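You operate a simulated robot arm through the tools that you are given. There is no shell and no other tool. Be economical: measure what you need, move in short steps, check, and stop when the job is done.

You are at the controls of a simulated robot arm. One attempt, no reset.

## Task
Put things in order on the dining table top. At the end: the red bottle stands where the blue glass stood; the orange cloth is on the stove tray; the blue glass stands where the purple cup stood; the purple cup stands where the orange cloth stood; whatever was shut is shut again. Leave all else as you found it, and nothing knocked over.

It is judged by the outcome, as a careful person would: the job done as asked, and still so three seconds after it is handed in. It fails if anything else is knocked over, pushed out of place, dropped, spilled or broken. Flat cloth is picked up by pressing the open fingertips on it (5 to 10 N) and closing them slowly along it; thin cloth reads only 2 to 8 mm in the jaws.

## Robot
A 7-joint arm with a two-finger parallel gripper, fixed in place. Base frame: the origin is at the foot of the arm, x ahead of it, y to its left, z up; the work surface is at about z = 0. Lengths are in mm, angles in degrees, forces in N, time in s.
With the tool pointing down near the work surface it reaches from about 240 to 620 mm from the base axis. Its first joint turns from -66.0 to 66.0 degrees. Payload 2.6 kg.
The tool frame sits at the grasp point between the pads (the TCP): z along the fingers, y along the line on which they close. The tips reach 30 mm beyond it. The gripper opens to 94 mm. The fingers are 28 mm wide and 10 mm thick; the gripper's body (50 by 96 mm) begins 55 mm behind the TCP.
Orientation is that of the tool frame in the base frame, as [roll, pitch, yaw] about the fixed x, y, z axes, in that order (R = Rz(yaw) Ry(pitch) Rx(roll)). With the fingers straight down and closing along the base's y, the tool's x points along the base's -x, its y along +y and its z along -z.

## Interface
- The arm moves only by the tool step_arm. Its argument "increments" is a list of rows, each a list of 2 entries, a list of its own where there are three numbers: the shift along the base's x, y, z in units of 50 mm (1.0 is 50 mm), then the turn, a rotation vector about the base's x, y, z in units of 5 degrees (1.0 is 5 degrees). In form: [[[dx, dy, dz], [rx, ry, rz]], ...]. A call has 1 to 8 rows; each row shifts and turns the commanded pose from where the row before left it. "jaw" is the opening, from 0 (shut) to 1 (fully open), set as the call begins (left out, the last holds). A call with a number of a shift or a turn outside -1 to 1 is refused whole. Rows are played at 5 a second. More than 50 mm and 8.6 degrees between two rows, or a gripper value outside its range, and nothing of the call is played. A pose out of reach is approached as far as the arm can. The call stops where the force on the tool passes 40 N (or 10 N more than at its start, if that is more) or the arm is blocked; 0.2 s more then pass. The fingers move at their own pace (about 72 mm/s each) and stop on an object; they squeeze with about 34 N. The grip force told is the motor's: it shows also when the fingers shut on nothing. Time passes only in rows, and 0.2 s behind the last, so rows that do not move let the fingers close. It gives the time, the measured TCP pose, the force on the tool (base axes), the opening and the grip force at its end, in the units of the frame above (readings bear some noise), and new pictures: "pictures" is both (left out), scene, wrist or none.
- Cameras (640 x 400 px; columns grow to the right, rows downward): "scene" is fixed at [25.4, 436.7, 557.9]; the picture's right is [-0.86, -0.51, 0.00], its down [-0.31, 0.53, -0.79] and it looks along [0.40, -0.68, -0.61] (base axes); focal length 314 px, centre (320, 200). "wrist" rides on the gripper at [-37, 0, -58] in the tool frame; the picture's right is [0.00, -1.00, 0.00], its down [0.97, 0.00, -0.24] and it looks along [0.24, 0.00, 0.97] (tool axes); focal length 218 px, centre (320, 200). There is no depth. A picture from a camera that has moved, and an enlarged one, comes with that camera's place and axes in the base frame and with its lens. The place of the scene camera against the robot may be out by one fixed shift of up to 12 mm in any direction.
- close_up(camera, box): a new picture of the part [left, top, right, bottom] of that camera's present view, enlarged. The clock stands still meanwhile.
- sign_off(): hands the job in; it is judged then, once.

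Go step by step. Nothing tells you positions but the pictures and the camera data: compare them with the known pose of the tool, close in by small moves and look again before you grip or let go. The budget is 120 turns and 150 pictures, counting those below and the enlarged ones. Unless the task says otherwise, let go and move clear before handing in, and close with one line.

The tools are called by a JSON object that holds its "method" and its "body". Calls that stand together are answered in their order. step_arm: Moves the arm, as the interface text tells. Its arguments: {"type":"object","properties":{"increments":{"type":"array","items":{"type":"array"}},"jaw":{"type":"number"},"pictures":{"type":"string","enum":["both","scene","wrist","none"]}},"required":["increments"]} The other tools are called the same way: close_up (camera, box) takes an enlarged picture of a part of a camera's view; sign_off () hands the job in.

At the start:

```text
clock: 0.0
ee_pos: [317.3, -312.1, 271.9]
tool_rot: [-180.0, 0.0, 180.0]
force: [0.2, -0.6, 0.9]
opening: 93.8
finger_force: 0.0
```

scene: 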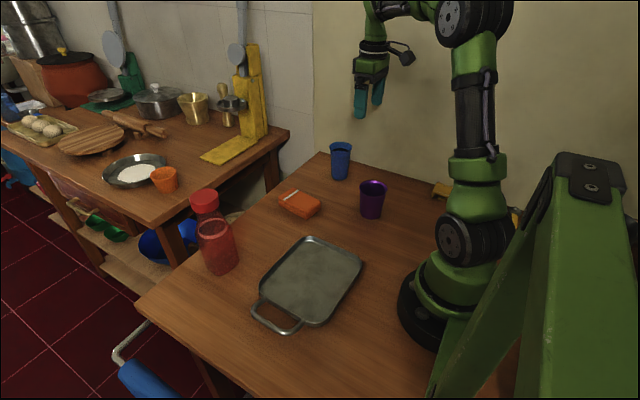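
wrist: 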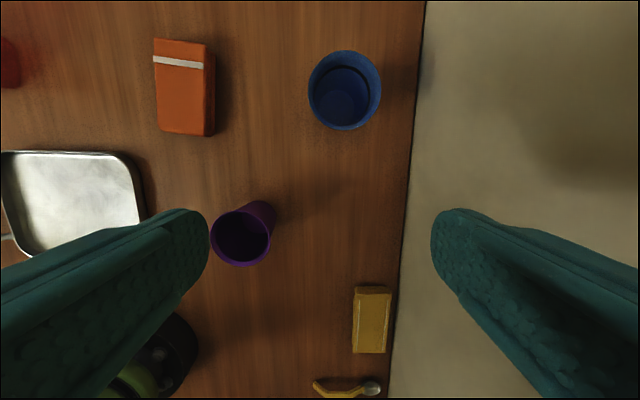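

I see the tray, orange folded cloth, blue glass, purple cup and red bottle on the near table. The moves chain without a parking spot: cloth first, then purple, blue and bottle. I'll enlarge the objects before moving.

{"method": "close_up", "body": {"camera": "scene", "box": [160, 140, 400, 340]}}

{"method": "close_up", "body": {"camera": "wrist", "box": [130, 20, 290, 150]}}

```text
2.00 times, centred on (280, 240) of scene
camera zoom: at [25.4, 436.7, 557.9], right [-0.86, -0.51, 0.0], down [-0.31, 0.53, -0.79], along [0.4, -0.68, -0.61], focal length 628 px, centre (400, 120)
```

zoom: 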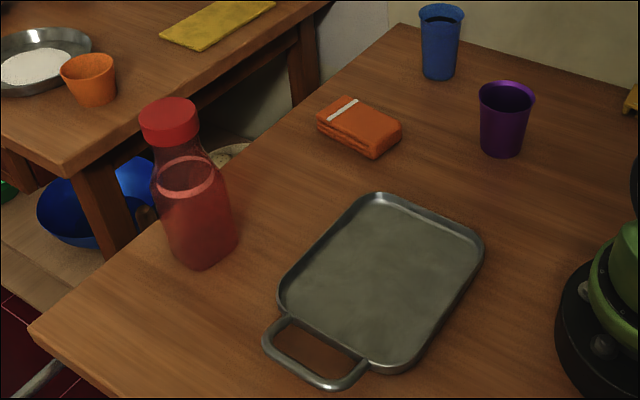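

```text
3.08 times, centred on (210, 85) of wrist
camera zoom: at [355.1, -311.8, 330.6], right [0.0, -1.0, 0.0], down [-0.97, 0.0, 0.24], along [-0.24, 0.0, -0.97], focal length 672 px, centre (658, 554)
```

zoom: 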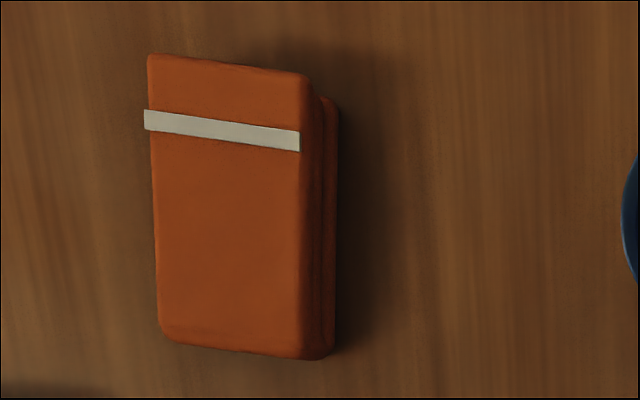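

The cloth is a folded block, roughly 65 mm across y, near (426, -133). I'll move above it and look again.

{"method": "step_arm", "body": {"increments": [[[0.5, 0.9, 0], [0, 0, 0]], [[0.5, 0.9, -0.4], [0, 0, 0]], [[0.5, 0.9, -0.6], [0, 0, 0]], [[0.5, 0.9, -0.8], [0, 0, 0]]], "jaw": 1}}

```text
refused: row 1 steps farther than a row can; nothing moved
```

The step was slightly too long, so I'll use shorter ones.

{"method": "step_arm", "body": {"increments": [[[0.43, 0.72, 0], [0, 0, 0]], [[0.43, 0.72, -0.4], [0, 0, 0]], [[0.43, 0.72, -0.5], [0, 0, 0]], [[0.43, 0.72, -0.5], [0, 0, 0]], [[0.43, 0.72, -0.5], [0, 0, 0]]], "jaw": 1}}

```text
clock: 1.2
ee_pos: [425.9, -133.0, 177.3]
tool_rot: [180.0, -0.1, 179.9]
force: [0.8, -0.1, 0.8]
opening: 93.9
finger_force: 0.1
camera wrist: at [463.2, -131.7, 235.1], right [0.0, -1.0, 0.0], down [-0.97, 0.0, 0.24], along [-0.24, 0.0, -0.97], focal length 218 px, centre (320, 200)
```

scene: 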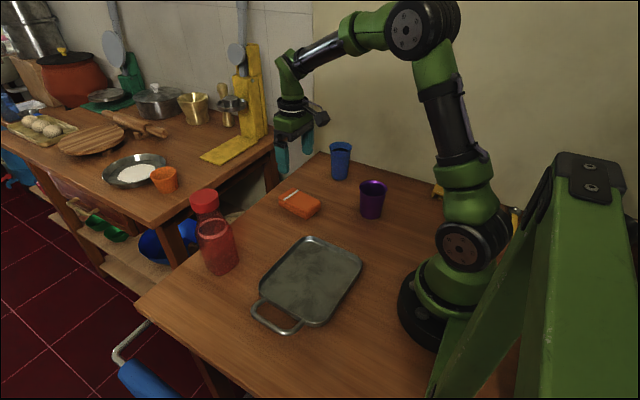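
wrist: 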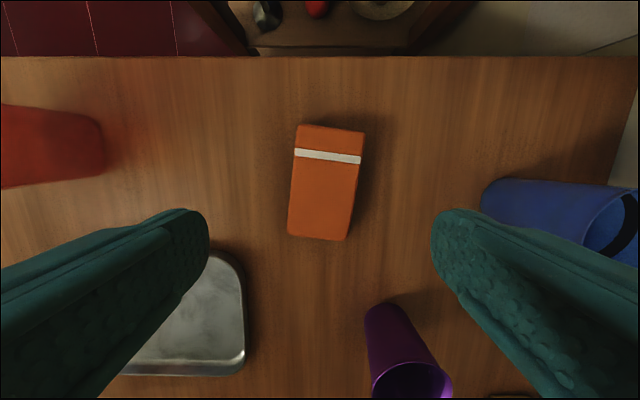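

The cloth is centred at about (426, -137), roughly 60 mm wide and turned about -5.5°. I'll align with it and lower the open fingers either side.

{"method": "step_arm", "body": {"increments": [[[0, -0.08, -0.8], [0, 0, -1]], [[0, 0, -0.9], [0, 0, -0.1]], [[0, 0, -0.6], [0, 0, 0]], [[0, 0, -0.1], [0, 0, 0]]]}}

```text
clock: 2.2
ee_pos: [426.5, -136.2, 57.6]
tool_rot: [-180.0, 0.0, 174.5]
force: [0.3, 0.1, 0.0]
opening: 94.0
finger_force: 0.0
camera wrist: at [462.3, -139.2, 115.9], right [-0.1, -1.0, 0.0], down [-0.97, 0.09, 0.24], along [-0.24, 0.02, -0.97], focal length 218 px, centre (320, 200)
```

scene: 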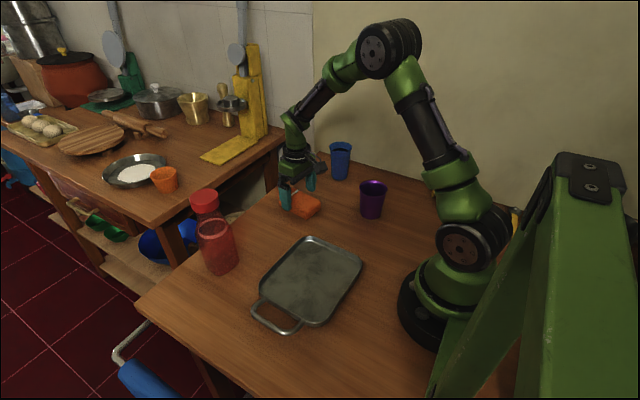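
wrist: 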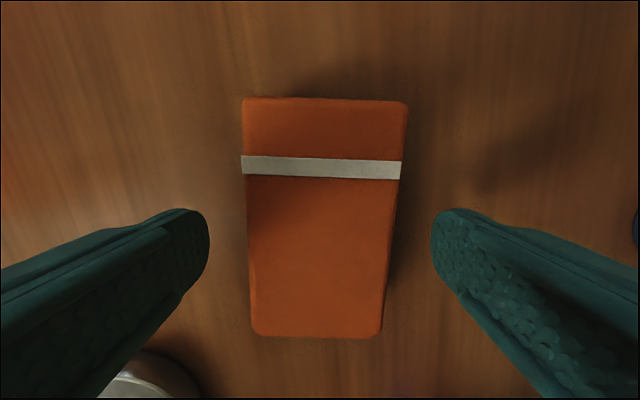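

The fingers straddle the cloth with clearance. I'll go down about 22 mm more and close.

{"method": "step_arm", "body": {"increments": [[[0, 0, -0.25], [0, 0, 0]], [[0, 0, -0.18], [0, 0, 0]]], "pictures": "none"}}

{"method": "step_arm", "body": {"increments": [[[0, 0, 0], [0, 0, 0]], [[0, 0, 0], [0, 0, 0]], [[0, 0, 0], [0, 0, 0]], [[0, 0, 0], [0, 0, 0]]], "jaw": 0.45}}

```text
clock: 2.8
ee_pos: [426.4, -134.7, 37.6]
tool_rot: [-180.0, 0.0, 174.4]
force: [0.5, -0.1, 0.0]
opening: 93.7
finger_force: 0.2
```

```text
clock: 3.8
ee_pos: [426.5, -135.7, 36.5]
tool_rot: [180.0, 0.0, 174.6]
force: [1.1, 0.8, 1.7]
opening: 64.8
finger_force: 34.5
camera wrist: at [462.9, -139.1, 94.9], right [-0.1, -1.0, 0.0], down [-0.97, 0.09, 0.24], along [-0.24, 0.02, -0.97], focal length 218 px, centre (320, 200)
```

scene: 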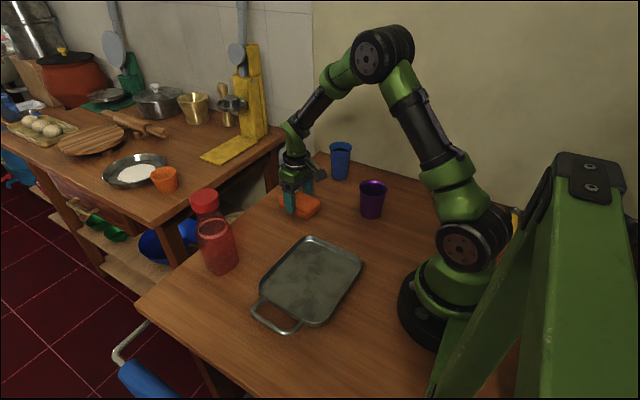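
wrist: 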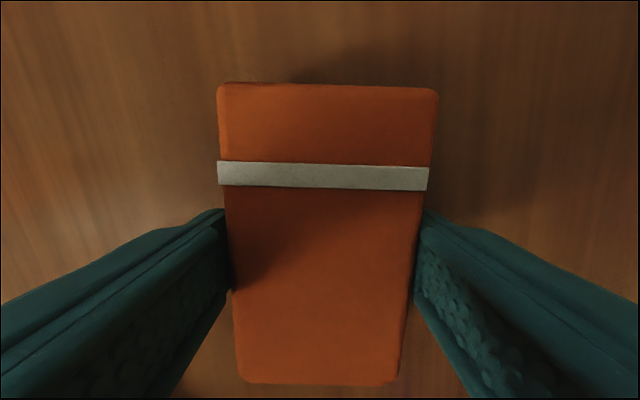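

The cloth is held at 64.8 mm and behaves stiff. I'll lift it, carry it towards the tray and turn it 90° so it lies along the tray's length.

{"method": "step_arm", "body": {"increments": [[[0, 0, 0.6], [0, 0, 0]], [[0, 0, 0.9], [0, 0, 0]], [[0, 0, 0.6], [0, 0, 1]], [[-0.17, 0.22, 0], [0, 0, 1]], [[-0.17, 0.22, 0], [0, 0, 1]], [[-0.17, 0.22, 0], [0, 0, 1]], [[-0.17, 0.22, 0], [0, 0, 1]], [[-0.17, 0.22, 0], [0, 0, 1]]], "pictures": "scene"}}

{"method": "step_arm", "body": {"increments": [[[-0.17, 0.22, 0], [0, 0, 1]], [[-0.17, 0.22, 0], [0, 0, 1]], [[-0.17, 0.22, 0], [0, 0, 1]], [[-0.17, 0.22, 0], [0, 0, 1]], [[-0.17, 0.22, 0], [0, 0, 1]], [[-0.17, 0.22, 0], [0, 0, 1]], [[-0.17, 0.22, 0], [0, 0, 1]], [[-0.17, 0.22, 0], [0, 0, 1]]]}}

```text
clock: 5.6
ee_pos: [383.3, -80.3, 140.9]
tool_rot: [180.0, 0.0, -155.4]
force: [-0.1, 0.2, -1.2]
opening: 64.2
finger_force: 34.1
```

scene: 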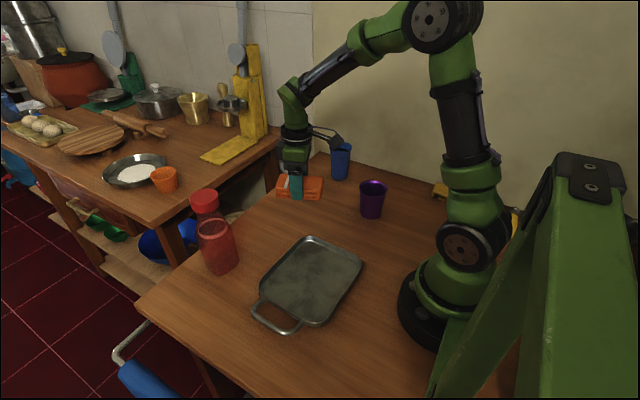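

```text
clock: 7.4
ee_pos: [315.5, 7.6, 140.4]
tool_rot: [179.9, -0.1, -115.4]
force: [0.8, 0.0, -0.8]
opening: 64.0
finger_force: 33.7
camera wrist: at [330.8, 40.6, 199.1], right [0.9, -0.43, 0.0], down [-0.42, -0.88, 0.24], along [-0.1, -0.22, -0.97], focal length 218 px, centre (320, 200)
```

scene: 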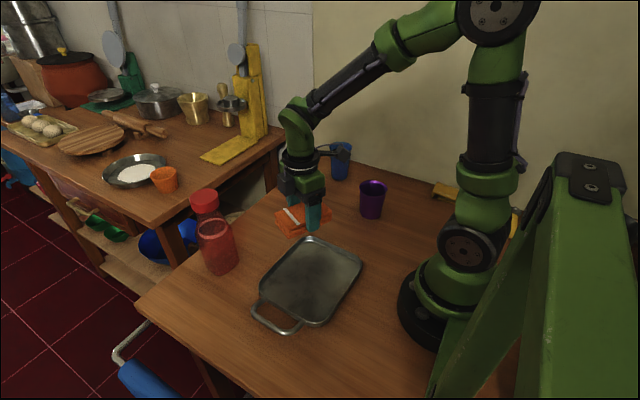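
wrist: 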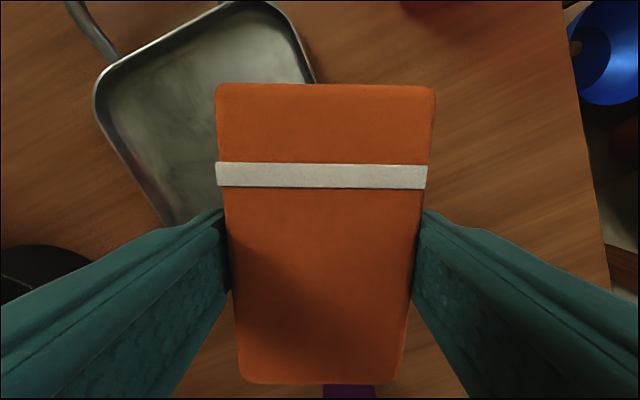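

The cloth is held firmly. I'll finish the turn and move over the tray centre.

{"method": "step_arm", "body": {"increments": [[[-0.15, 0.2, 0], [0, 0, 1]], [[-0.15, 0.2, 0], [0, 0, 1]], [[-0.15, 0.2, 0], [0, 0, 1]], [[-0.15, 0.2, 0], [0, 0, 1]], [[-0.15, 0.2, 0], [0, 0, 1.08]]]}}

```text
refused: 1.08 is not a number from -1 to 1
```

The call was refused because one turn exceeded 1, so I'll trim it.

{"method": "step_arm", "body": {"increments": [[[-0.15, 0.2, 0], [0, 0, 1]], [[-0.15, 0.2, 0], [0, 0, 1]], [[-0.15, 0.2, 0], [0, 0, 1]], [[-0.15, 0.2, 0], [0, 0, 1]], [[-0.15, 0.2, 0], [0, 0, 1]]]}}

```text
clock: 8.6
ee_pos: [278.0, 57.8, 140.2]
tool_rot: [-180.0, 0.1, -90.4]
force: [0.2, -0.2, -1.6]
opening: 64.2
finger_force: 34.0
camera wrist: at [277.9, 94.9, 199.1], right [1.0, -0.01, 0.0], down [-0.01, -0.97, 0.24], along [0.0, -0.24, -0.97], focal length 218 px, centre (320, 200)
```

scene: 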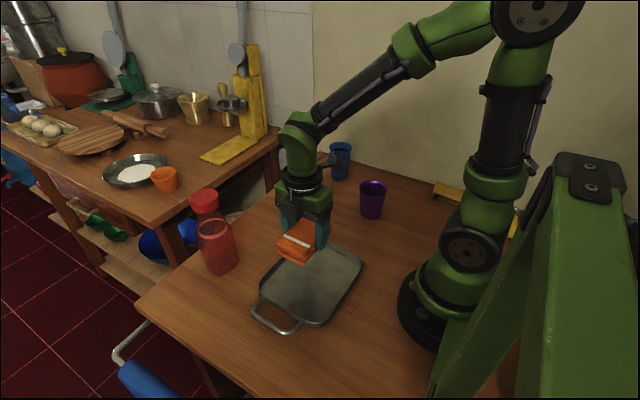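
wrist: 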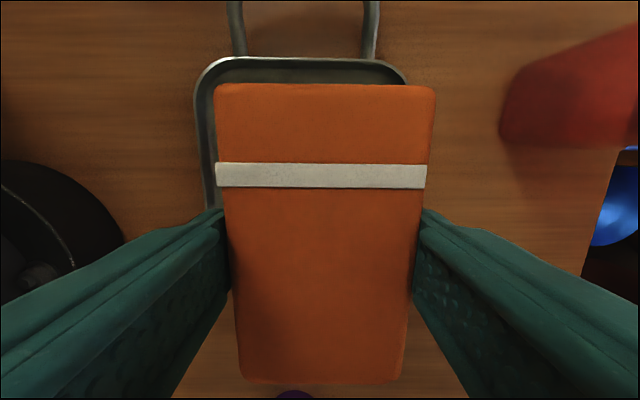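

The tray centre is at about x 264, y 58. I'll shift 14 mm, lower to just above it and check.

{"method": "step_arm", "body": {"increments": [[[-0.28, 0, -0.4], [0, 0, 0]], [[0, 0, -0.7], [0, 0, 0]], [[0, 0, -0.4], [0, 0, 0]]]}}

```text
clock: 9.4
ee_pos: [263.4, 56.5, 65.7]
tool_rot: [179.9, 0.1, -90.6]
force: [-0.9, -0.2, 0.1]
opening: 64.3
finger_force: 34.2
camera wrist: at [264.2, 94.0, 123.6], right [1.0, -0.01, 0.0], down [-0.01, -0.97, 0.24], along [0.0, -0.24, -0.97], focal length 218 px, centre (320, 200)
```

scene: 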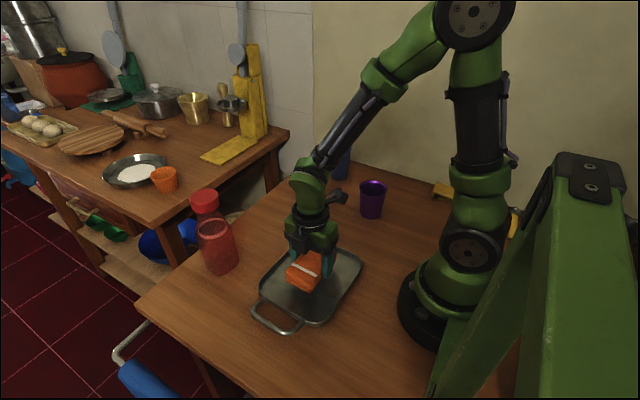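
wrist: 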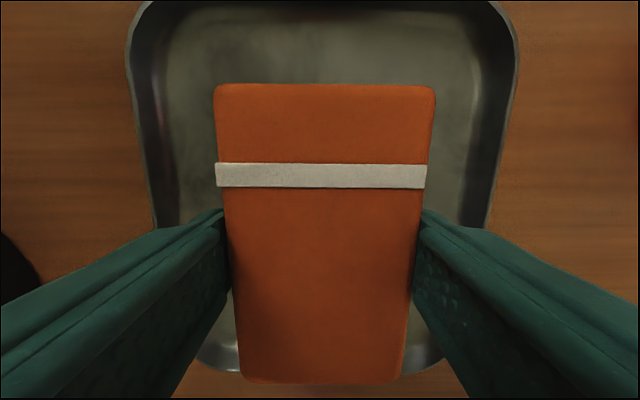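

The cloth is well inside the tray rim with margin all round. I'll lower it slowly until it touches.

{"method": "step_arm", "body": {"increments": [[[0, 0, -0.2], [0, 0, 0]], [[0, 0, -0.1], [0, 0, 0]]], "pictures": "none"}}

{"method": "step_arm", "body": {"increments": [[[0, 0, -0.06], [0, 0, 0]]], "pictures": "none"}}

```text
clock: 10.0
ee_pos: [263.5, 57.2, 50.8]
tool_rot: [-180.0, -0.1, -90.5]
force: [0.3, 0.7, -0.3]
opening: 64.0
finger_force: 33.7
```

```text
clock: 10.4
ee_pos: [264.2, 57.7, 47.3]
tool_rot: [180.0, 0.0, -90.7]
force: [0.5, -0.3, -1.4]
opening: 64.0
finger_force: 33.9
```

There's no contact yet, so I'll keep going in 3 mm steps.

{"method": "step_arm", "body": {"increments": [[[0, 0, -0.05], [0, 0, 0]]], "pictures": "none"}}

{"method": "step_arm", "body": {"increments": [[[0, 0, -0.05], [0, 0, 0]]], "pictures": "none"}}

```text
clock: 10.8
ee_pos: [262.2, 57.1, 45.7]
tool_rot: [-179.9, -0.1, -90.5]
force: [0.1, 0.2, 0.1]
opening: 64.0
finger_force: 34.4
```

```text
clock: 11.2
ee_pos: [264.0, 57.0, 43.7]
tool_rot: [180.0, 0.0, -90.4]
force: [0.2, 0.7, -0.8]
opening: 63.9
finger_force: 34.0
```

{"method": "step_arm", "body": {"increments": [[[0, 0, -0.04], [0, 0, 0]]], "pictures": "none"}}

{"method": "step_arm", "body": {"increments": [[[0, 0, -0.04], [0, 0, 0]]]}}

```text
clock: 11.6
ee_pos: [263.5, 57.9, 42.1]
tool_rot: [-179.9, -0.1, -90.5]
force: [0.1, 0.3, -0.7]
opening: 64.1
finger_force: 33.7
```

```text
clock: 12.1
ee_pos: [264.0, 57.6, 41.7]
tool_rot: [-179.8, 0.1, -90.6]
force: [-3.2, -0.8, 12.8]
opening: 63.9
finger_force: 34.1
stopped in row 1: the force on the tool passed its limit (the readings are from after the stop); the commanded pose is now the measured one
camera wrist: at [264.2, 94.6, 98.9], right [1.0, -0.01, 0.0], down [-0.01, -0.97, 0.24], along [0.0, -0.24, -0.97], focal length 218 px, centre (320, 200)
```

scene: 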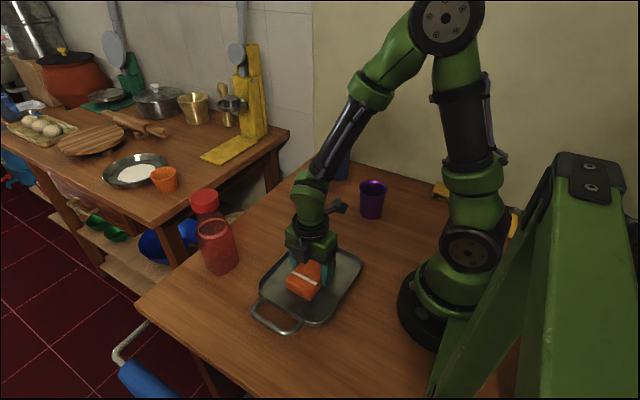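
wrist: 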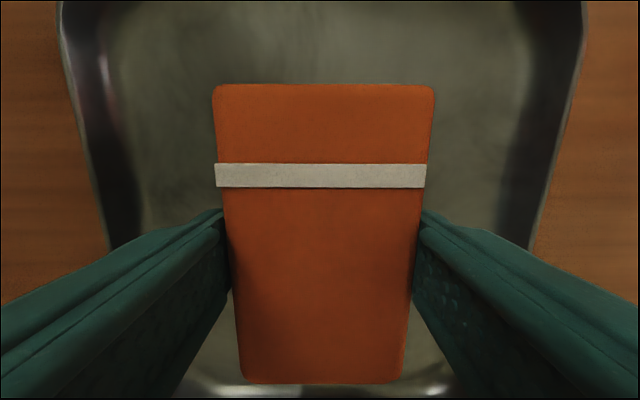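

Contact is made and the cloth rests on the tray. I'll open to 80 mm and rise.

{"method": "step_arm", "body": {"increments": [[[0, 0, 0], [0, 0, 0]], [[0, 0, 0], [0, 0, 0]], [[0, 0, 0.3], [0, 0, 0]], [[0, 0, 0.8], [0, 0, 0]], [[0, 0, 0.9], [0, 0, 0]], [[0, 0, 0.9], [0, 0, 0]]], "jaw": 0.85}}

```text
clock: 13.5
ee_pos: [264.7, 57.5, 185.6]
tool_rot: [-179.9, 0.0, -90.4]
force: [-0.1, -0.3, 0.8]
opening: 79.8
finger_force: 0.0
camera wrist: at [263.8, 95.0, 244.2], right [1.0, -0.01, 0.0], down [-0.01, -0.97, 0.24], along [0.0, -0.24, -0.97], focal length 218 px, centre (320, 200)
```

scene: 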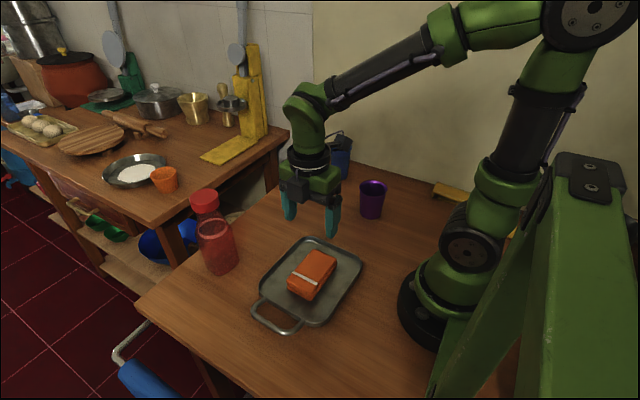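
wrist: 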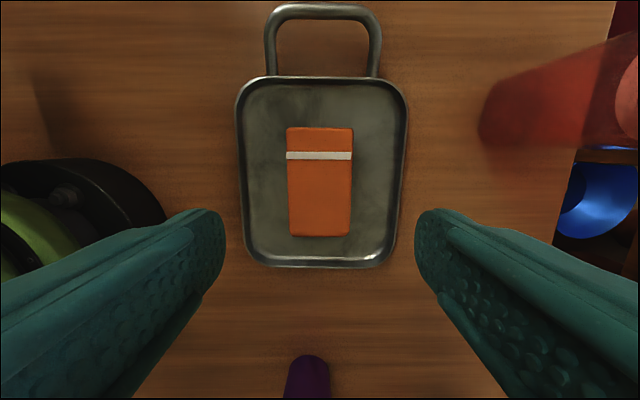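

The cloth lies on the tray. Next is the purple cup near (245, -216), so I'll return above it and turn the gripper back.

{"method": "step_arm", "body": {"increments": [[[0, -0.3, 0], [0, 0, -1]], [[0, -0.3, 0], [0, 0, -1]], [[0, -0.3, 0], [0, 0, -1]], [[0, -0.3, 0], [0, 0, -1]], [[0, -0.3, 0], [0, 0, -1]], [[0, -0.3, 0], [0, 0, -1]], [[0, -0.3, 0], [0, 0, -1]], [[0, -0.3, 0], [0, 0, -1]]], "jaw": 1, "pictures": "none"}}

{"method": "step_arm", "body": {"increments": [[[0, -0.3, 0], [0, 0, -1]], [[0, -0.3, 0], [0, 0, -1]], [[0, -0.3, 0], [0, 0, -1]], [[0, -0.3, 0], [0, 0, -1]], [[0, -0.3, 0], [0, 0, -1]], [[0, -0.3, 0], [0, 0, -1]], [[0, -0.3, 0], [0, 0, -1]], [[0, -0.3, 0], [0, 0, -1]]], "pictures": "none"}}

{"method": "step_arm", "body": {"increments": [[[-0.2, -0.3, 0], [0, 0, -1]], [[-0.2, -0.3, 0], [0, 0, -1]]]}}

```text
clock: 15.3
ee_pos: [263.5, -63.6, 185.0]
tool_rot: [-179.8, -0.1, -130.7]
force: [0.8, 0.0, 0.1]
opening: 93.9
finger_force: 0.0
```

```text
clock: 17.1
ee_pos: [263.8, -183.1, 186.1]
tool_rot: [-180.0, 0.0, -170.7]
force: [-0.5, 0.0, -0.3]
opening: 94.4
finger_force: 0.0
```

```text
clock: 17.7
ee_pos: [242.5, -212.0, 186.2]
tool_rot: [180.0, -0.2, 179.2]
force: [-0.1, -0.6, 0.1]
opening: 94.0
finger_force: 0.0
camera wrist: at [280.4, -212.7, 243.6], right [-0.01, -1.0, 0.0], down [-0.97, 0.01, 0.24], along [-0.24, 0.0, -0.97], focal length 218 px, centre (320, 200)
```

scene: 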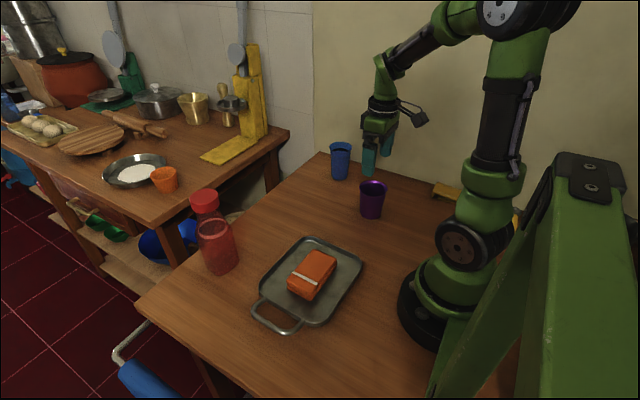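
wrist: 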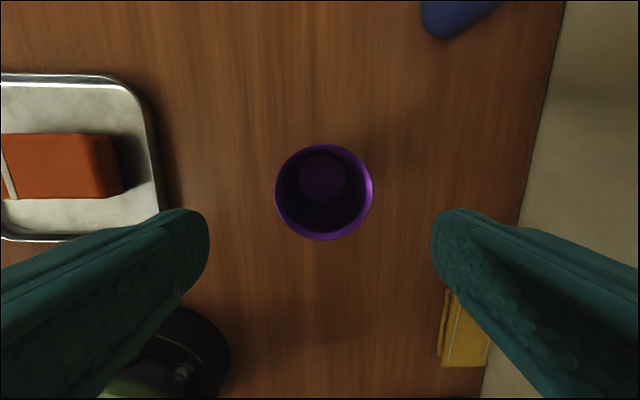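

The cup's centre is at about (247, -216), its rim at z≈83 and 73 mm wide. I'll centre on it and drop to just above the rim.

{"method": "step_arm", "body": {"increments": [[[0.09, -0.08, -0.5], [0, 0, 0]], [[0, 0, -0.7], [0, 0, 0]]], "pictures": "wrist"}}

```text
clock: 18.3
ee_pos: [247.3, -215.4, 124.6]
tool_rot: [-179.9, 0.1, 179.3]
force: [0.3, 0.4, 0.5]
opening: 94.0
finger_force: 0.0
camera wrist: at [284.9, -217.1, 183.1], right [-0.01, -1.0, 0.0], down [-0.97, 0.01, 0.24], along [-0.24, 0.0, -0.97], focal length 218 px, centre (320, 200)
```

wrist: 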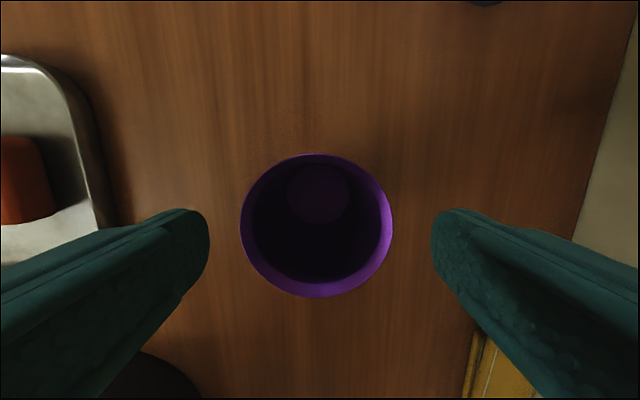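

It's centred to within 2 mm. I'll descend and close gently.

{"method": "step_arm", "body": {"increments": [[[0, 0.03, -0.6], [0, 0, 0]], [[0, 0, -0.55], [0, 0, 0]], [[0, 0, 0], [0, 0, 0]]], "pictures": "wrist"}}

{"method": "step_arm", "body": {"increments": [[[0, 0, 0], [0, 0, 0]], [[0, 0, 0], [0, 0, 0]], [[0, 0, 0], [0, 0, 0]]], "jaw": 0.55}}

```text
clock: 19.1
ee_pos: [249.9, -216.1, 67.7]
tool_rot: [-179.9, -0.1, 179.4]
force: [-0.5, -1.7, -0.4]
opening: 94.1
finger_force: 0.0
camera wrist: at [285.9, -215.3, 125.8], right [-0.01, -1.0, 0.0], down [-0.97, 0.01, 0.24], along [-0.24, 0.0, -0.97], focal length 218 px, centre (320, 200)
```

wrist: 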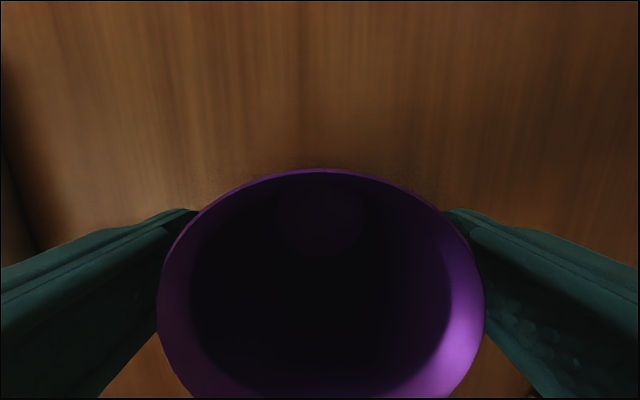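

```text
clock: 19.9
ee_pos: [248.4, -215.0, 67.8]
tool_rot: [-180.0, 0.0, 179.4]
force: [0.1, -0.5, 0.4]
opening: 73.7
finger_force: 34.5
camera wrist: at [285.9, -215.3, 126.0], right [-0.01, -1.0, 0.0], down [-0.97, 0.01, 0.24], along [-0.24, 0.0, -0.97], focal length 218 px, centre (320, 200)
```

scene: 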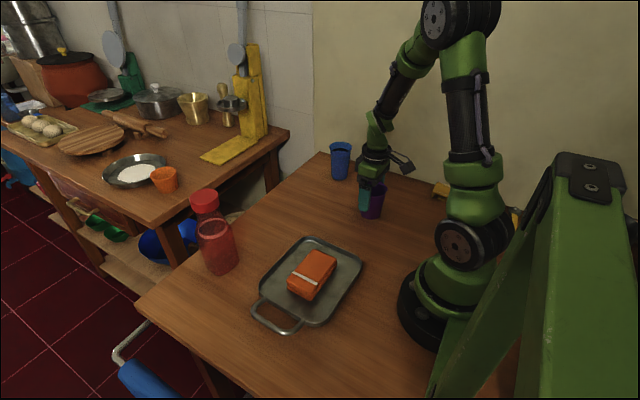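
wrist: 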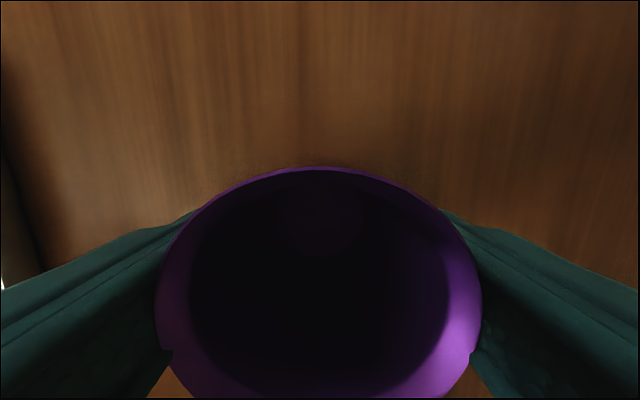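

The cup is gripped at 73.7 mm. I'll lift it and carry it to the cloth's old place at (426, -137).

{"method": "step_arm", "body": {"increments": [[[0, 0, 0.3], [0, 0, 0]], [[0, 0, 0.7], [0, 0, 0]], [[0.6, 0.26, 0.2], [0, 0, 0]], [[0.6, 0.26, 0], [0, 0, 0]], [[0.6, 0.26, 0], [0, 0, 0]], [[0.6, 0.26, 0], [0, 0, 0]], [[0.6, 0.26, 0], [0, 0, 0]], [[0.56, 0.26, 0], [0, 0, 0]]]}}

```text
clock: 21.7
ee_pos: [426.3, -137.2, 128.0]
tool_rot: [-179.9, -0.1, 179.4]
force: [0.3, 0.9, -1.8]
opening: 73.6
finger_force: 34.1
camera wrist: at [463.6, -137.2, 186.0], right [-0.01, -1.0, 0.0], down [-0.97, 0.01, 0.24], along [-0.24, 0.0, -0.97], focal length 218 px, centre (320, 200)
```

scene: 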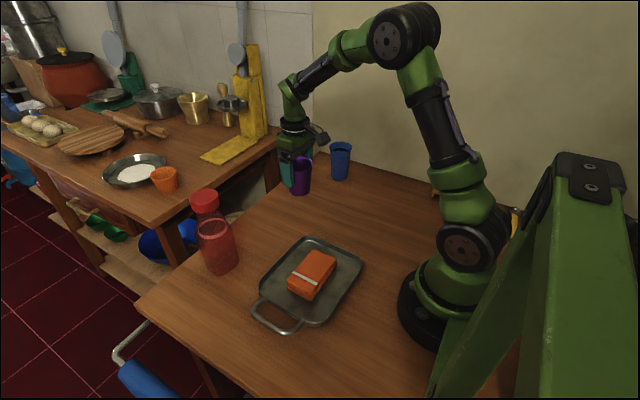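
wrist: 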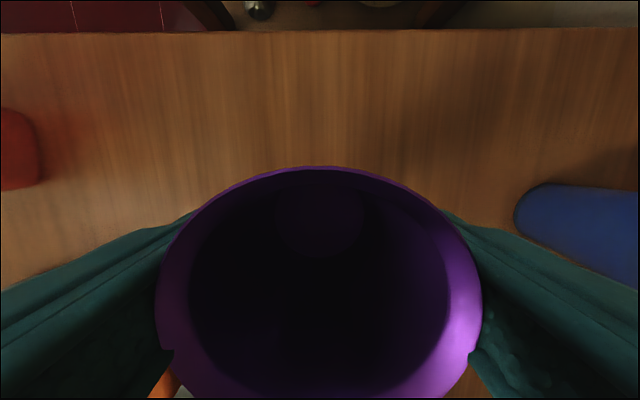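

The cup is upright above the spot. I'll lower it to about 5 mm, then in small steps.

{"method": "step_arm", "body": {"increments": [[[0.02, 0, -0.6], [0, 0, 0]], [[0, 0, -0.4], [0, 0, 0]], [[0, 0, -0.1], [0, 0, 0]]], "pictures": "none"}}

{"method": "step_arm", "body": {"increments": [[[0, 0, -0.06], [0, 0, 0]]], "pictures": "none"}}

{"method": "step_arm", "body": {"increments": [[[0, 0, -0.04], [0, 0, 0]]], "pictures": "none"}}

```text
clock: 22.5
ee_pos: [427.7, -138.7, 72.2]
tool_rot: [-179.9, 0.0, 179.4]
force: [-0.2, 0.4, -0.7]
opening: 73.4
finger_force: 34.2
```

```text
clock: 22.9
ee_pos: [427.7, -136.7, 69.9]
tool_rot: [-179.9, 0.0, 179.4]
force: [0.1, -0.4, -0.5]
opening: 73.5
finger_force: 34.1
```

```text
clock: 23.3
ee_pos: [427.9, -137.6, 68.3]
tool_rot: [-179.9, 0.1, 179.4]
force: [0.2, 0.2, -0.7]
opening: 73.4
finger_force: 34.0
```

{"method": "step_arm", "body": {"increments": [[[0, 0, -0.03], [0, 0, 0]]], "pictures": "none"}}

{"method": "step_arm", "body": {"increments": [[[0, 0, -0.02], [0, 0, 0]]], "pictures": "none"}}

```text
clock: 23.7
ee_pos: [426.7, -136.7, 68.2]
tool_rot: [-180.0, 0.1, 179.4]
force: [-4.3, 1.0, 12.2]
opening: 73.2
finger_force: 33.7
```

```text
clock: 24.1
ee_pos: [429.8, -137.6, 67.0]
tool_rot: [-179.9, 0.2, 179.4]
force: [-2.9, 0.0, 21.5]
opening: 72.6
finger_force: 33.7
```

The cup touched down at about z = 68. I'll release it and rise straight up.

{"method": "step_arm", "body": {"increments": [[[0, 0, 0.02], [0, 0, 0]], [[0, 0, 0], [0, 0, 0]], [[0, 0, 0], [0, 0, 0]], [[0, 0, 0.3], [0, 0, 0]], [[0, 0, 0.9], [0, 0, 0]], [[0, 0, 0.9], [0, 0, 0]]], "jaw": 1}}

```text
clock: 25.5
ee_pos: [427.8, -139.0, 172.2]
tool_rot: [180.0, 0.0, 179.6]
force: [1.5, -0.7, 0.5]
opening: 93.9
finger_force: 0.0
camera wrist: at [465.3, -137.9, 230.1], right [-0.01, -1.0, 0.0], down [-0.97, 0.01, 0.24], along [-0.24, 0.0, -0.97], focal length 218 px, centre (320, 200)
```

scene: 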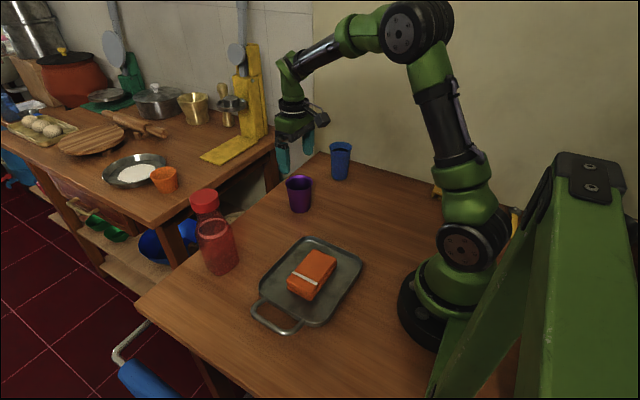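
wrist: 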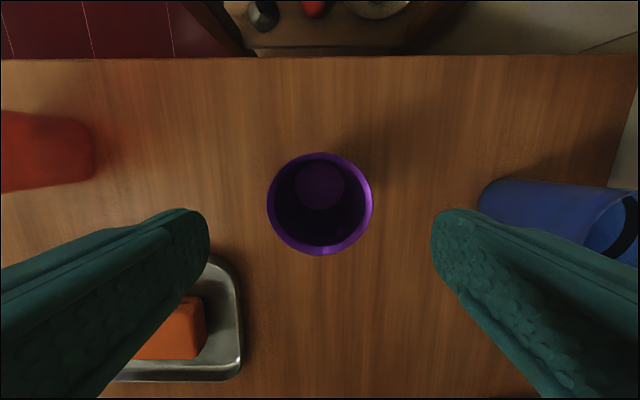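

The purple cup stands in the cloth's place. Now I'll move above the blue glass near (415, -340).

{"method": "step_arm", "body": {"increments": [[[-0.05, -0.8, 0.2], [0, 0, 0]], [[-0.05, -0.8, 0.1], [0, 0, 0]], [[-0.05, -0.8, 0], [0, 0, 0]], [[-0.05, -0.8, 0], [0, 0, 0]], [[-0.05, -0.8, 0], [0, 0, 0]]]}}

```text
clock: 26.7
ee_pos: [415.4, -338.7, 186.5]
tool_rot: [-179.8, 0.0, 179.5]
force: [0.4, 0.1, -0.4]
opening: 94.1
finger_force: 0.1
camera wrist: at [452.1, -338.2, 244.5], right [-0.01, -1.0, 0.0], down [-0.97, 0.01, 0.24], along [-0.24, 0.0, -0.97], focal length 218 px, centre (320, 200)
```

scene: 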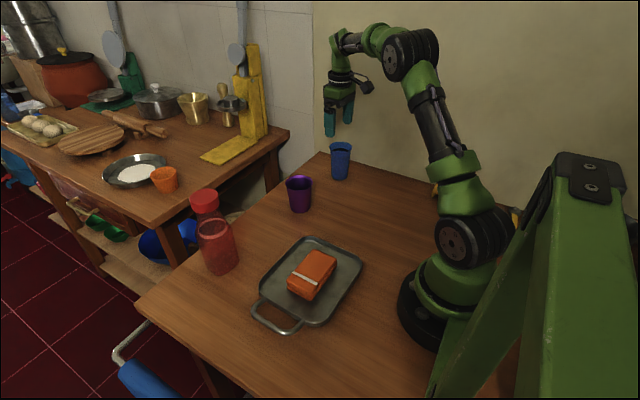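
wrist: 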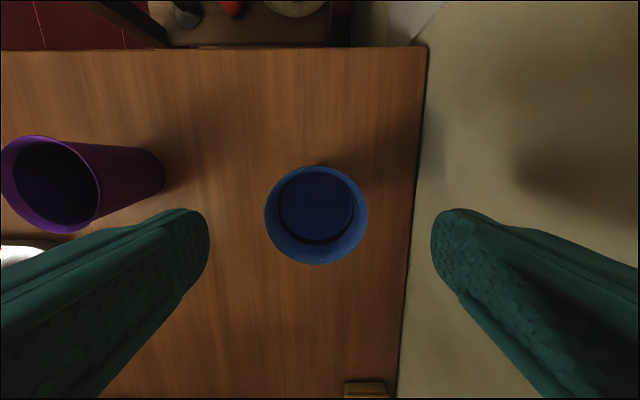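

The blue glass holds liquid, so it must stay level. Its centre is at about (406.5, -335.5) with the rim at z≈100. I'll centre above it and check.

{"method": "step_arm", "body": {"increments": [[[-0.18, 0.06, -0.3], [0, 0, 0]], [[0, 0, -0.45], [0, 0, 0]]], "pictures": "wrist"}}

```text
clock: 27.3
ee_pos: [406.9, -335.5, 148.2]
tool_rot: [-179.9, 0.0, 179.4]
force: [0.2, 0.1, 0.1]
opening: 94.2
finger_force: 0.0
camera wrist: at [443.2, -335.0, 206.4], right [-0.01, -1.0, 0.0], down [-0.97, 0.01, 0.24], along [-0.24, 0.0, -0.97], focal length 218 px, centre (320, 200)
```

wrist: 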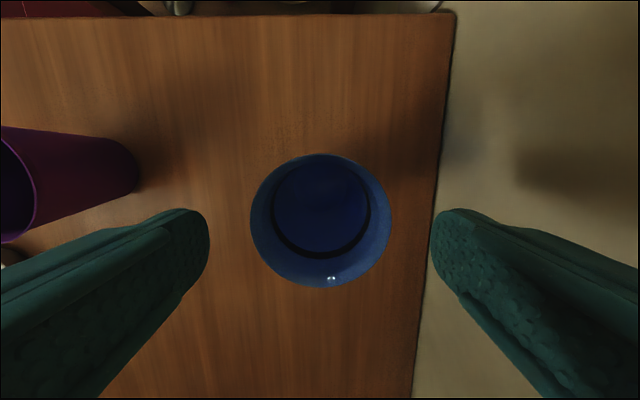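

It's centred. I'll descend to z≈78 and grip near the rim.

{"method": "step_arm", "body": {"increments": [[[0, 0, -0.5], [0, 0, 0]], [[0, 0, -0.5], [0, 0, 0]], [[0, 0, -0.4], [0, 0, 0]], [[0, 0, 0], [0, 0, 0]]], "pictures": "none"}}

{"method": "step_arm", "body": {"increments": [[[0, 0, 0], [0, 0, 0]], [[0, 0, 0], [0, 0, 0]], [[0, 0, 0], [0, 0, 0]]], "jaw": 0.55}}

```text
clock: 28.3
ee_pos: [406.3, -333.8, 79.0]
tool_rot: [-179.9, 0.0, 179.5]
force: [0.7, 0.0, -0.2]
opening: 93.8
finger_force: 0.0
```

```text
clock: 29.1
ee_pos: [405.0, -334.2, 79.1]
tool_rot: [-179.9, 0.0, 179.3]
force: [0.0, 0.5, 0.3]
opening: 73.8
finger_force: 34.3
camera wrist: at [442.5, -334.6, 136.4], right [-0.01, -1.0, 0.0], down [-0.97, 0.01, 0.24], along [-0.24, 0.0, -0.97], focal length 218 px, centre (320, 200)
```

scene: 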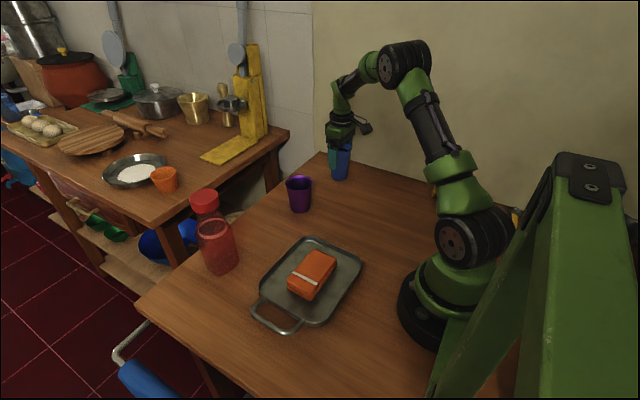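
wrist: 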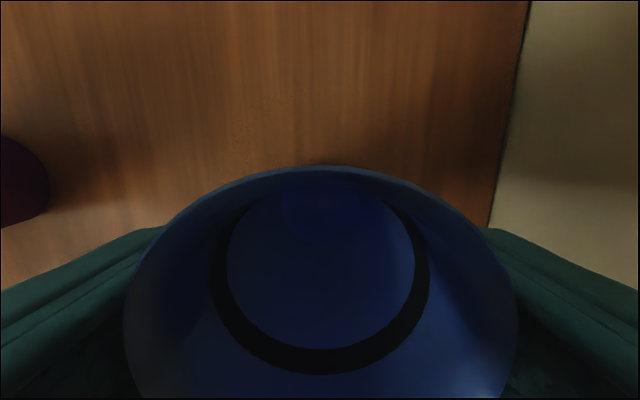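

The glass is held at 73.8 mm. I'll lift it gently and carry it smoothly to the purple cup's old place at (247, -216).

{"method": "step_arm", "body": {"increments": [[[0, 0, 0.15], [0, 0, 0]], [[0, 0, 0.3], [0, 0, 0]], [[0, 0, 0.4], [0, 0, 0]], [[0, 0, 0.2], [0, 0, 0]], [[-0.1, 0.08, 0.05], [0, 0, 0]], [[-0.25, 0.19, 0], [0, 0, 0]], [[-0.35, 0.265, 0], [0, 0, 0]], [[-0.4, 0.3, 0], [0, 0, 0]]], "pictures": "none"}}

{"method": "step_arm", "body": {"increments": [[[-0.4, 0.3, 0], [0, 0, 0]], [[-0.4, 0.3, 0], [0, 0, 0]], [[-0.4, 0.3, 0], [0, 0, 0]], [[-0.35, 0.265, 0], [0, 0, 0]], [[-0.28, 0.21, 0], [0, 0, 0]], [[-0.15, 0.12, 0], [0, 0, 0]], [[-0.05, 0.04, 0], [0, 0, 0]]]}}

```text
clock: 30.9
ee_pos: [350.1, -292.6, 134.7]
tool_rot: [-179.9, 0.0, 179.4]
force: [-0.7, -0.8, -0.4]
opening: 73.9
finger_force: 34.3
```

```text
clock: 32.5
ee_pos: [249.7, -214.7, 134.7]
tool_rot: [-179.9, -0.1, 179.4]
force: [-0.3, -0.4, -1.6]
opening: 73.9
finger_force: 34.5
camera wrist: at [286.3, -215.9, 192.1], right [-0.01, -1.0, 0.0], down [-0.97, 0.01, 0.24], along [-0.24, 0.0, -0.97], focal length 218 px, centre (320, 200)
```

scene: 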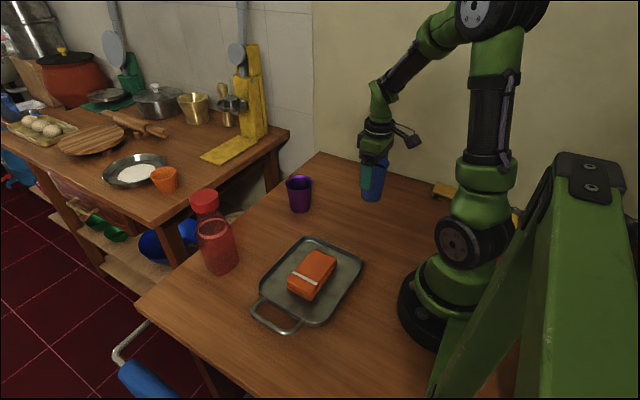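
wrist: 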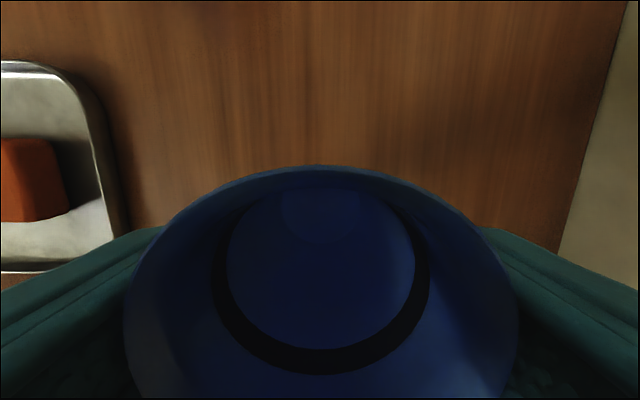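

The glass is level and above the spot. I'll lower it gently towards touchdown at z≈79.

{"method": "step_arm", "body": {"increments": [[[-0.02, 0, -0.15], [0, 0, 0]], [[0, 0, -0.35], [0, 0, 0]], [[0, 0, -0.3], [0, 0, 0]], [[0, 0, -0.15], [0, 0, 0]], [[0, 0, -0.08], [0, 0, 0]]], "pictures": "none"}}

{"method": "step_arm", "body": {"increments": [[[0, 0, -0.05], [0, 0, 0]]], "pictures": "none"}}

{"method": "step_arm", "body": {"increments": [[[0, 0, -0.03], [0, 0, 0]]], "pictures": "none"}}

```text
clock: 33.7
ee_pos: [247.8, -215.0, 82.4]
tool_rot: [-179.9, -0.1, 179.4]
force: [-0.1, 0.7, -1.7]
opening: 74.0
finger_force: 34.3
```

```text
clock: 34.1
ee_pos: [248.1, -213.8, 79.4]
tool_rot: [-179.8, 0.0, 179.4]
force: [0.5, -0.8, -0.8]
opening: 73.7
finger_force: 34.1
```

```text
clock: 34.5
ee_pos: [248.3, -214.8, 78.0]
tool_rot: [-179.9, -0.1, 179.4]
force: [-1.4, 0.3, 4.9]
opening: 73.8
finger_force: 34.2
```

It has touched down (4.9 N). I'll release slowly and go straight up.

{"method": "step_arm", "body": {"increments": [[[0, 0, 0], [0, 0, 0]], [[0, 0, 0], [0, 0, 0]], [[0, 0, 0], [0, 0, 0]], [[0, 0, 0.3], [0, 0, 0]], [[0, 0, 0.9], [0, 0, 0]], [[0, 0, 0.95], [0, 0, 0]]], "jaw": 1}}

```text
clock: 35.9
ee_pos: [248.2, -215.4, 185.6]
tool_rot: [180.0, -0.2, 179.4]
force: [1.0, 0.6, 0.0]
opening: 93.8
finger_force: 0.0
camera wrist: at [285.5, -215.9, 244.1], right [-0.01, -1.0, 0.0], down [-0.97, 0.01, 0.24], along [-0.24, 0.0, -0.97], focal length 218 px, centre (320, 200)
```

scene: 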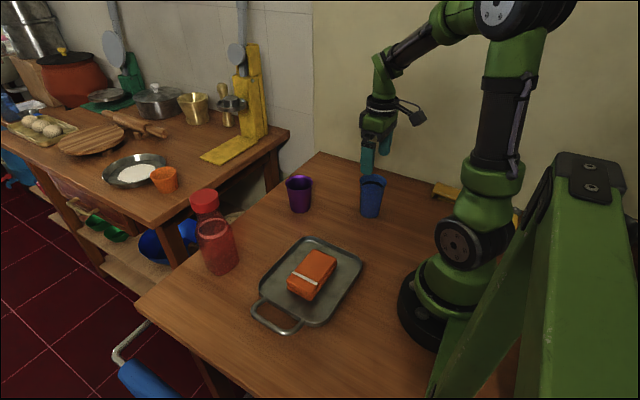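
wrist: 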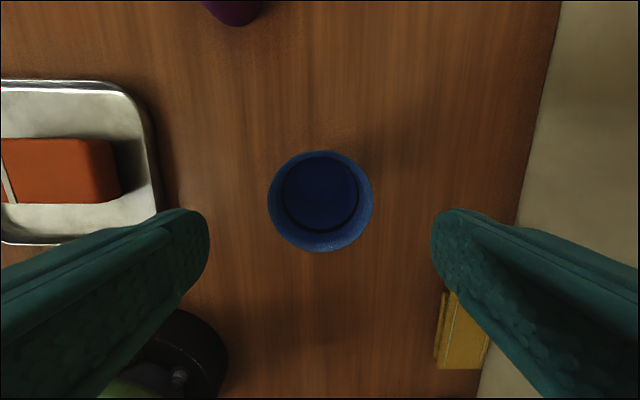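

The blue glass is placed and everything is upright. Now the bottle, near (465, 127) and about 210 mm tall: I'll rise well above it, then travel over.

{"method": "step_arm", "body": {"increments": [[[0, 0, 0.95], [0, 0, 0]], [[0, 0, 0.95], [0, 0, 0]], [[0, 0, 0.95], [0, 0, 0]], [[0.48, 0.76, 0], [0, 0, 0]], [[0.48, 0.76, 0], [0, 0, 0]], [[0.48, 0.76, 0], [0, 0, 0]], [[0.48, 0.76, 0], [0, 0, 0]], [[0.48, 0.76, 0], [0, 0, 0]]], "pictures": "none"}}

{"method": "step_arm", "body": {"increments": [[[0.48, 0.76, 0], [0, 0, 0]], [[0.48, 0.76, 0], [0, 0, 0]], [[0.48, 0.76, 0], [0, 0, 0]], [[0.48, 0.76, 0], [0, 0, 0]]]}}

```text
clock: 37.7
ee_pos: [368.3, -25.6, 328.9]
tool_rot: [-179.9, -0.1, 179.3]
force: [0.5, 0.3, 0.2]
opening: 93.9
finger_force: 0.0
```

```text
clock: 38.7
ee_pos: [463.2, 127.3, 327.6]
tool_rot: [-179.9, 0.0, 179.4]
force: [-0.8, -0.2, 0.5]
opening: 94.3
finger_force: 0.0
camera wrist: at [501.4, 126.7, 385.4], right [-0.01, -1.0, 0.0], down [-0.97, 0.01, 0.24], along [-0.24, 0.0, -0.97], focal length 218 px, centre (320, 200)
```

scene: 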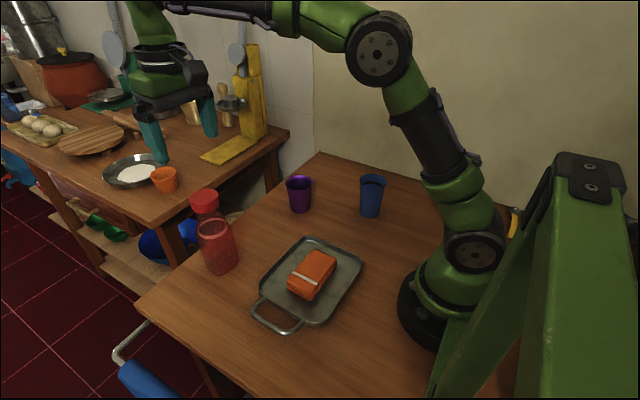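
wrist: 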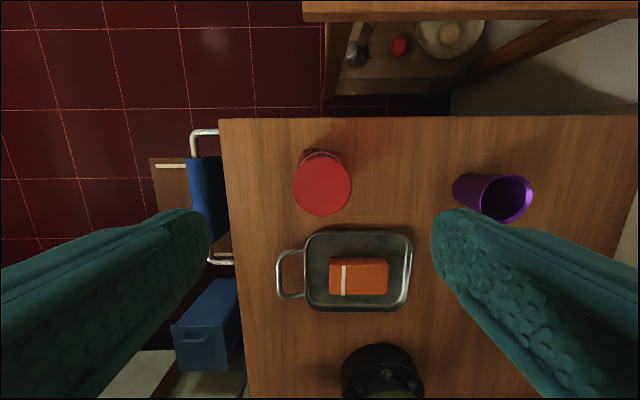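

The cap centre is at about (469, 125), 49 mm across, its top at z≈203. I'll centre and go lower for a close check.

{"method": "step_arm", "body": {"increments": [[[0.11, -0.04, -0.5], [0, 0, 0]], [[0, 0, -0.7], [0, 0, 0]]]}}

{"method": "close_up", "body": {"camera": "scene", "box": [160, 150, 280, 290]}}

```text
clock: 39.3
ee_pos: [469.8, 124.9, 267.6]
tool_rot: [180.0, 0.0, 179.5]
force: [0.7, -0.3, 0.1]
opening: 94.2
finger_force: 0.0
camera wrist: at [506.7, 124.3, 325.8], right [-0.01, -1.0, 0.0], down [-0.97, 0.01, 0.24], along [-0.24, 0.0, -0.97], focal length 218 px, centre (320, 200)
```

scene: 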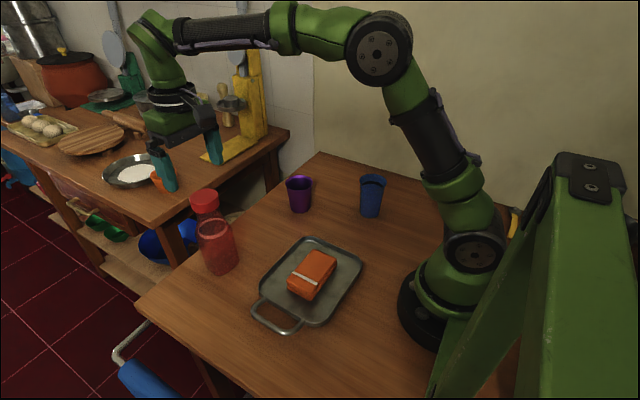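
wrist: 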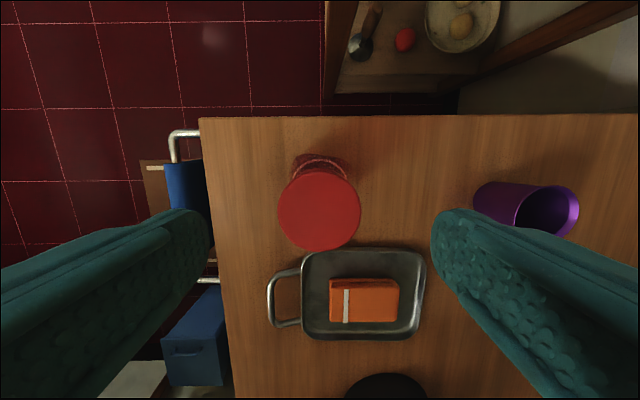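

```text
2.86 times, centred on (220, 220) of scene
camera zoom: at [25.4, 436.7, 557.9], right [-0.86, -0.51, 0.0], down [-0.31, 0.53, -0.79], along [0.4, -0.68, -0.61], focal length 898 px, centre (606, 143)
```

zoom: 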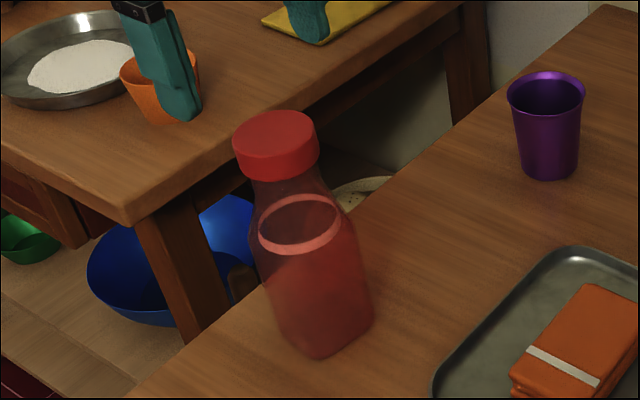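

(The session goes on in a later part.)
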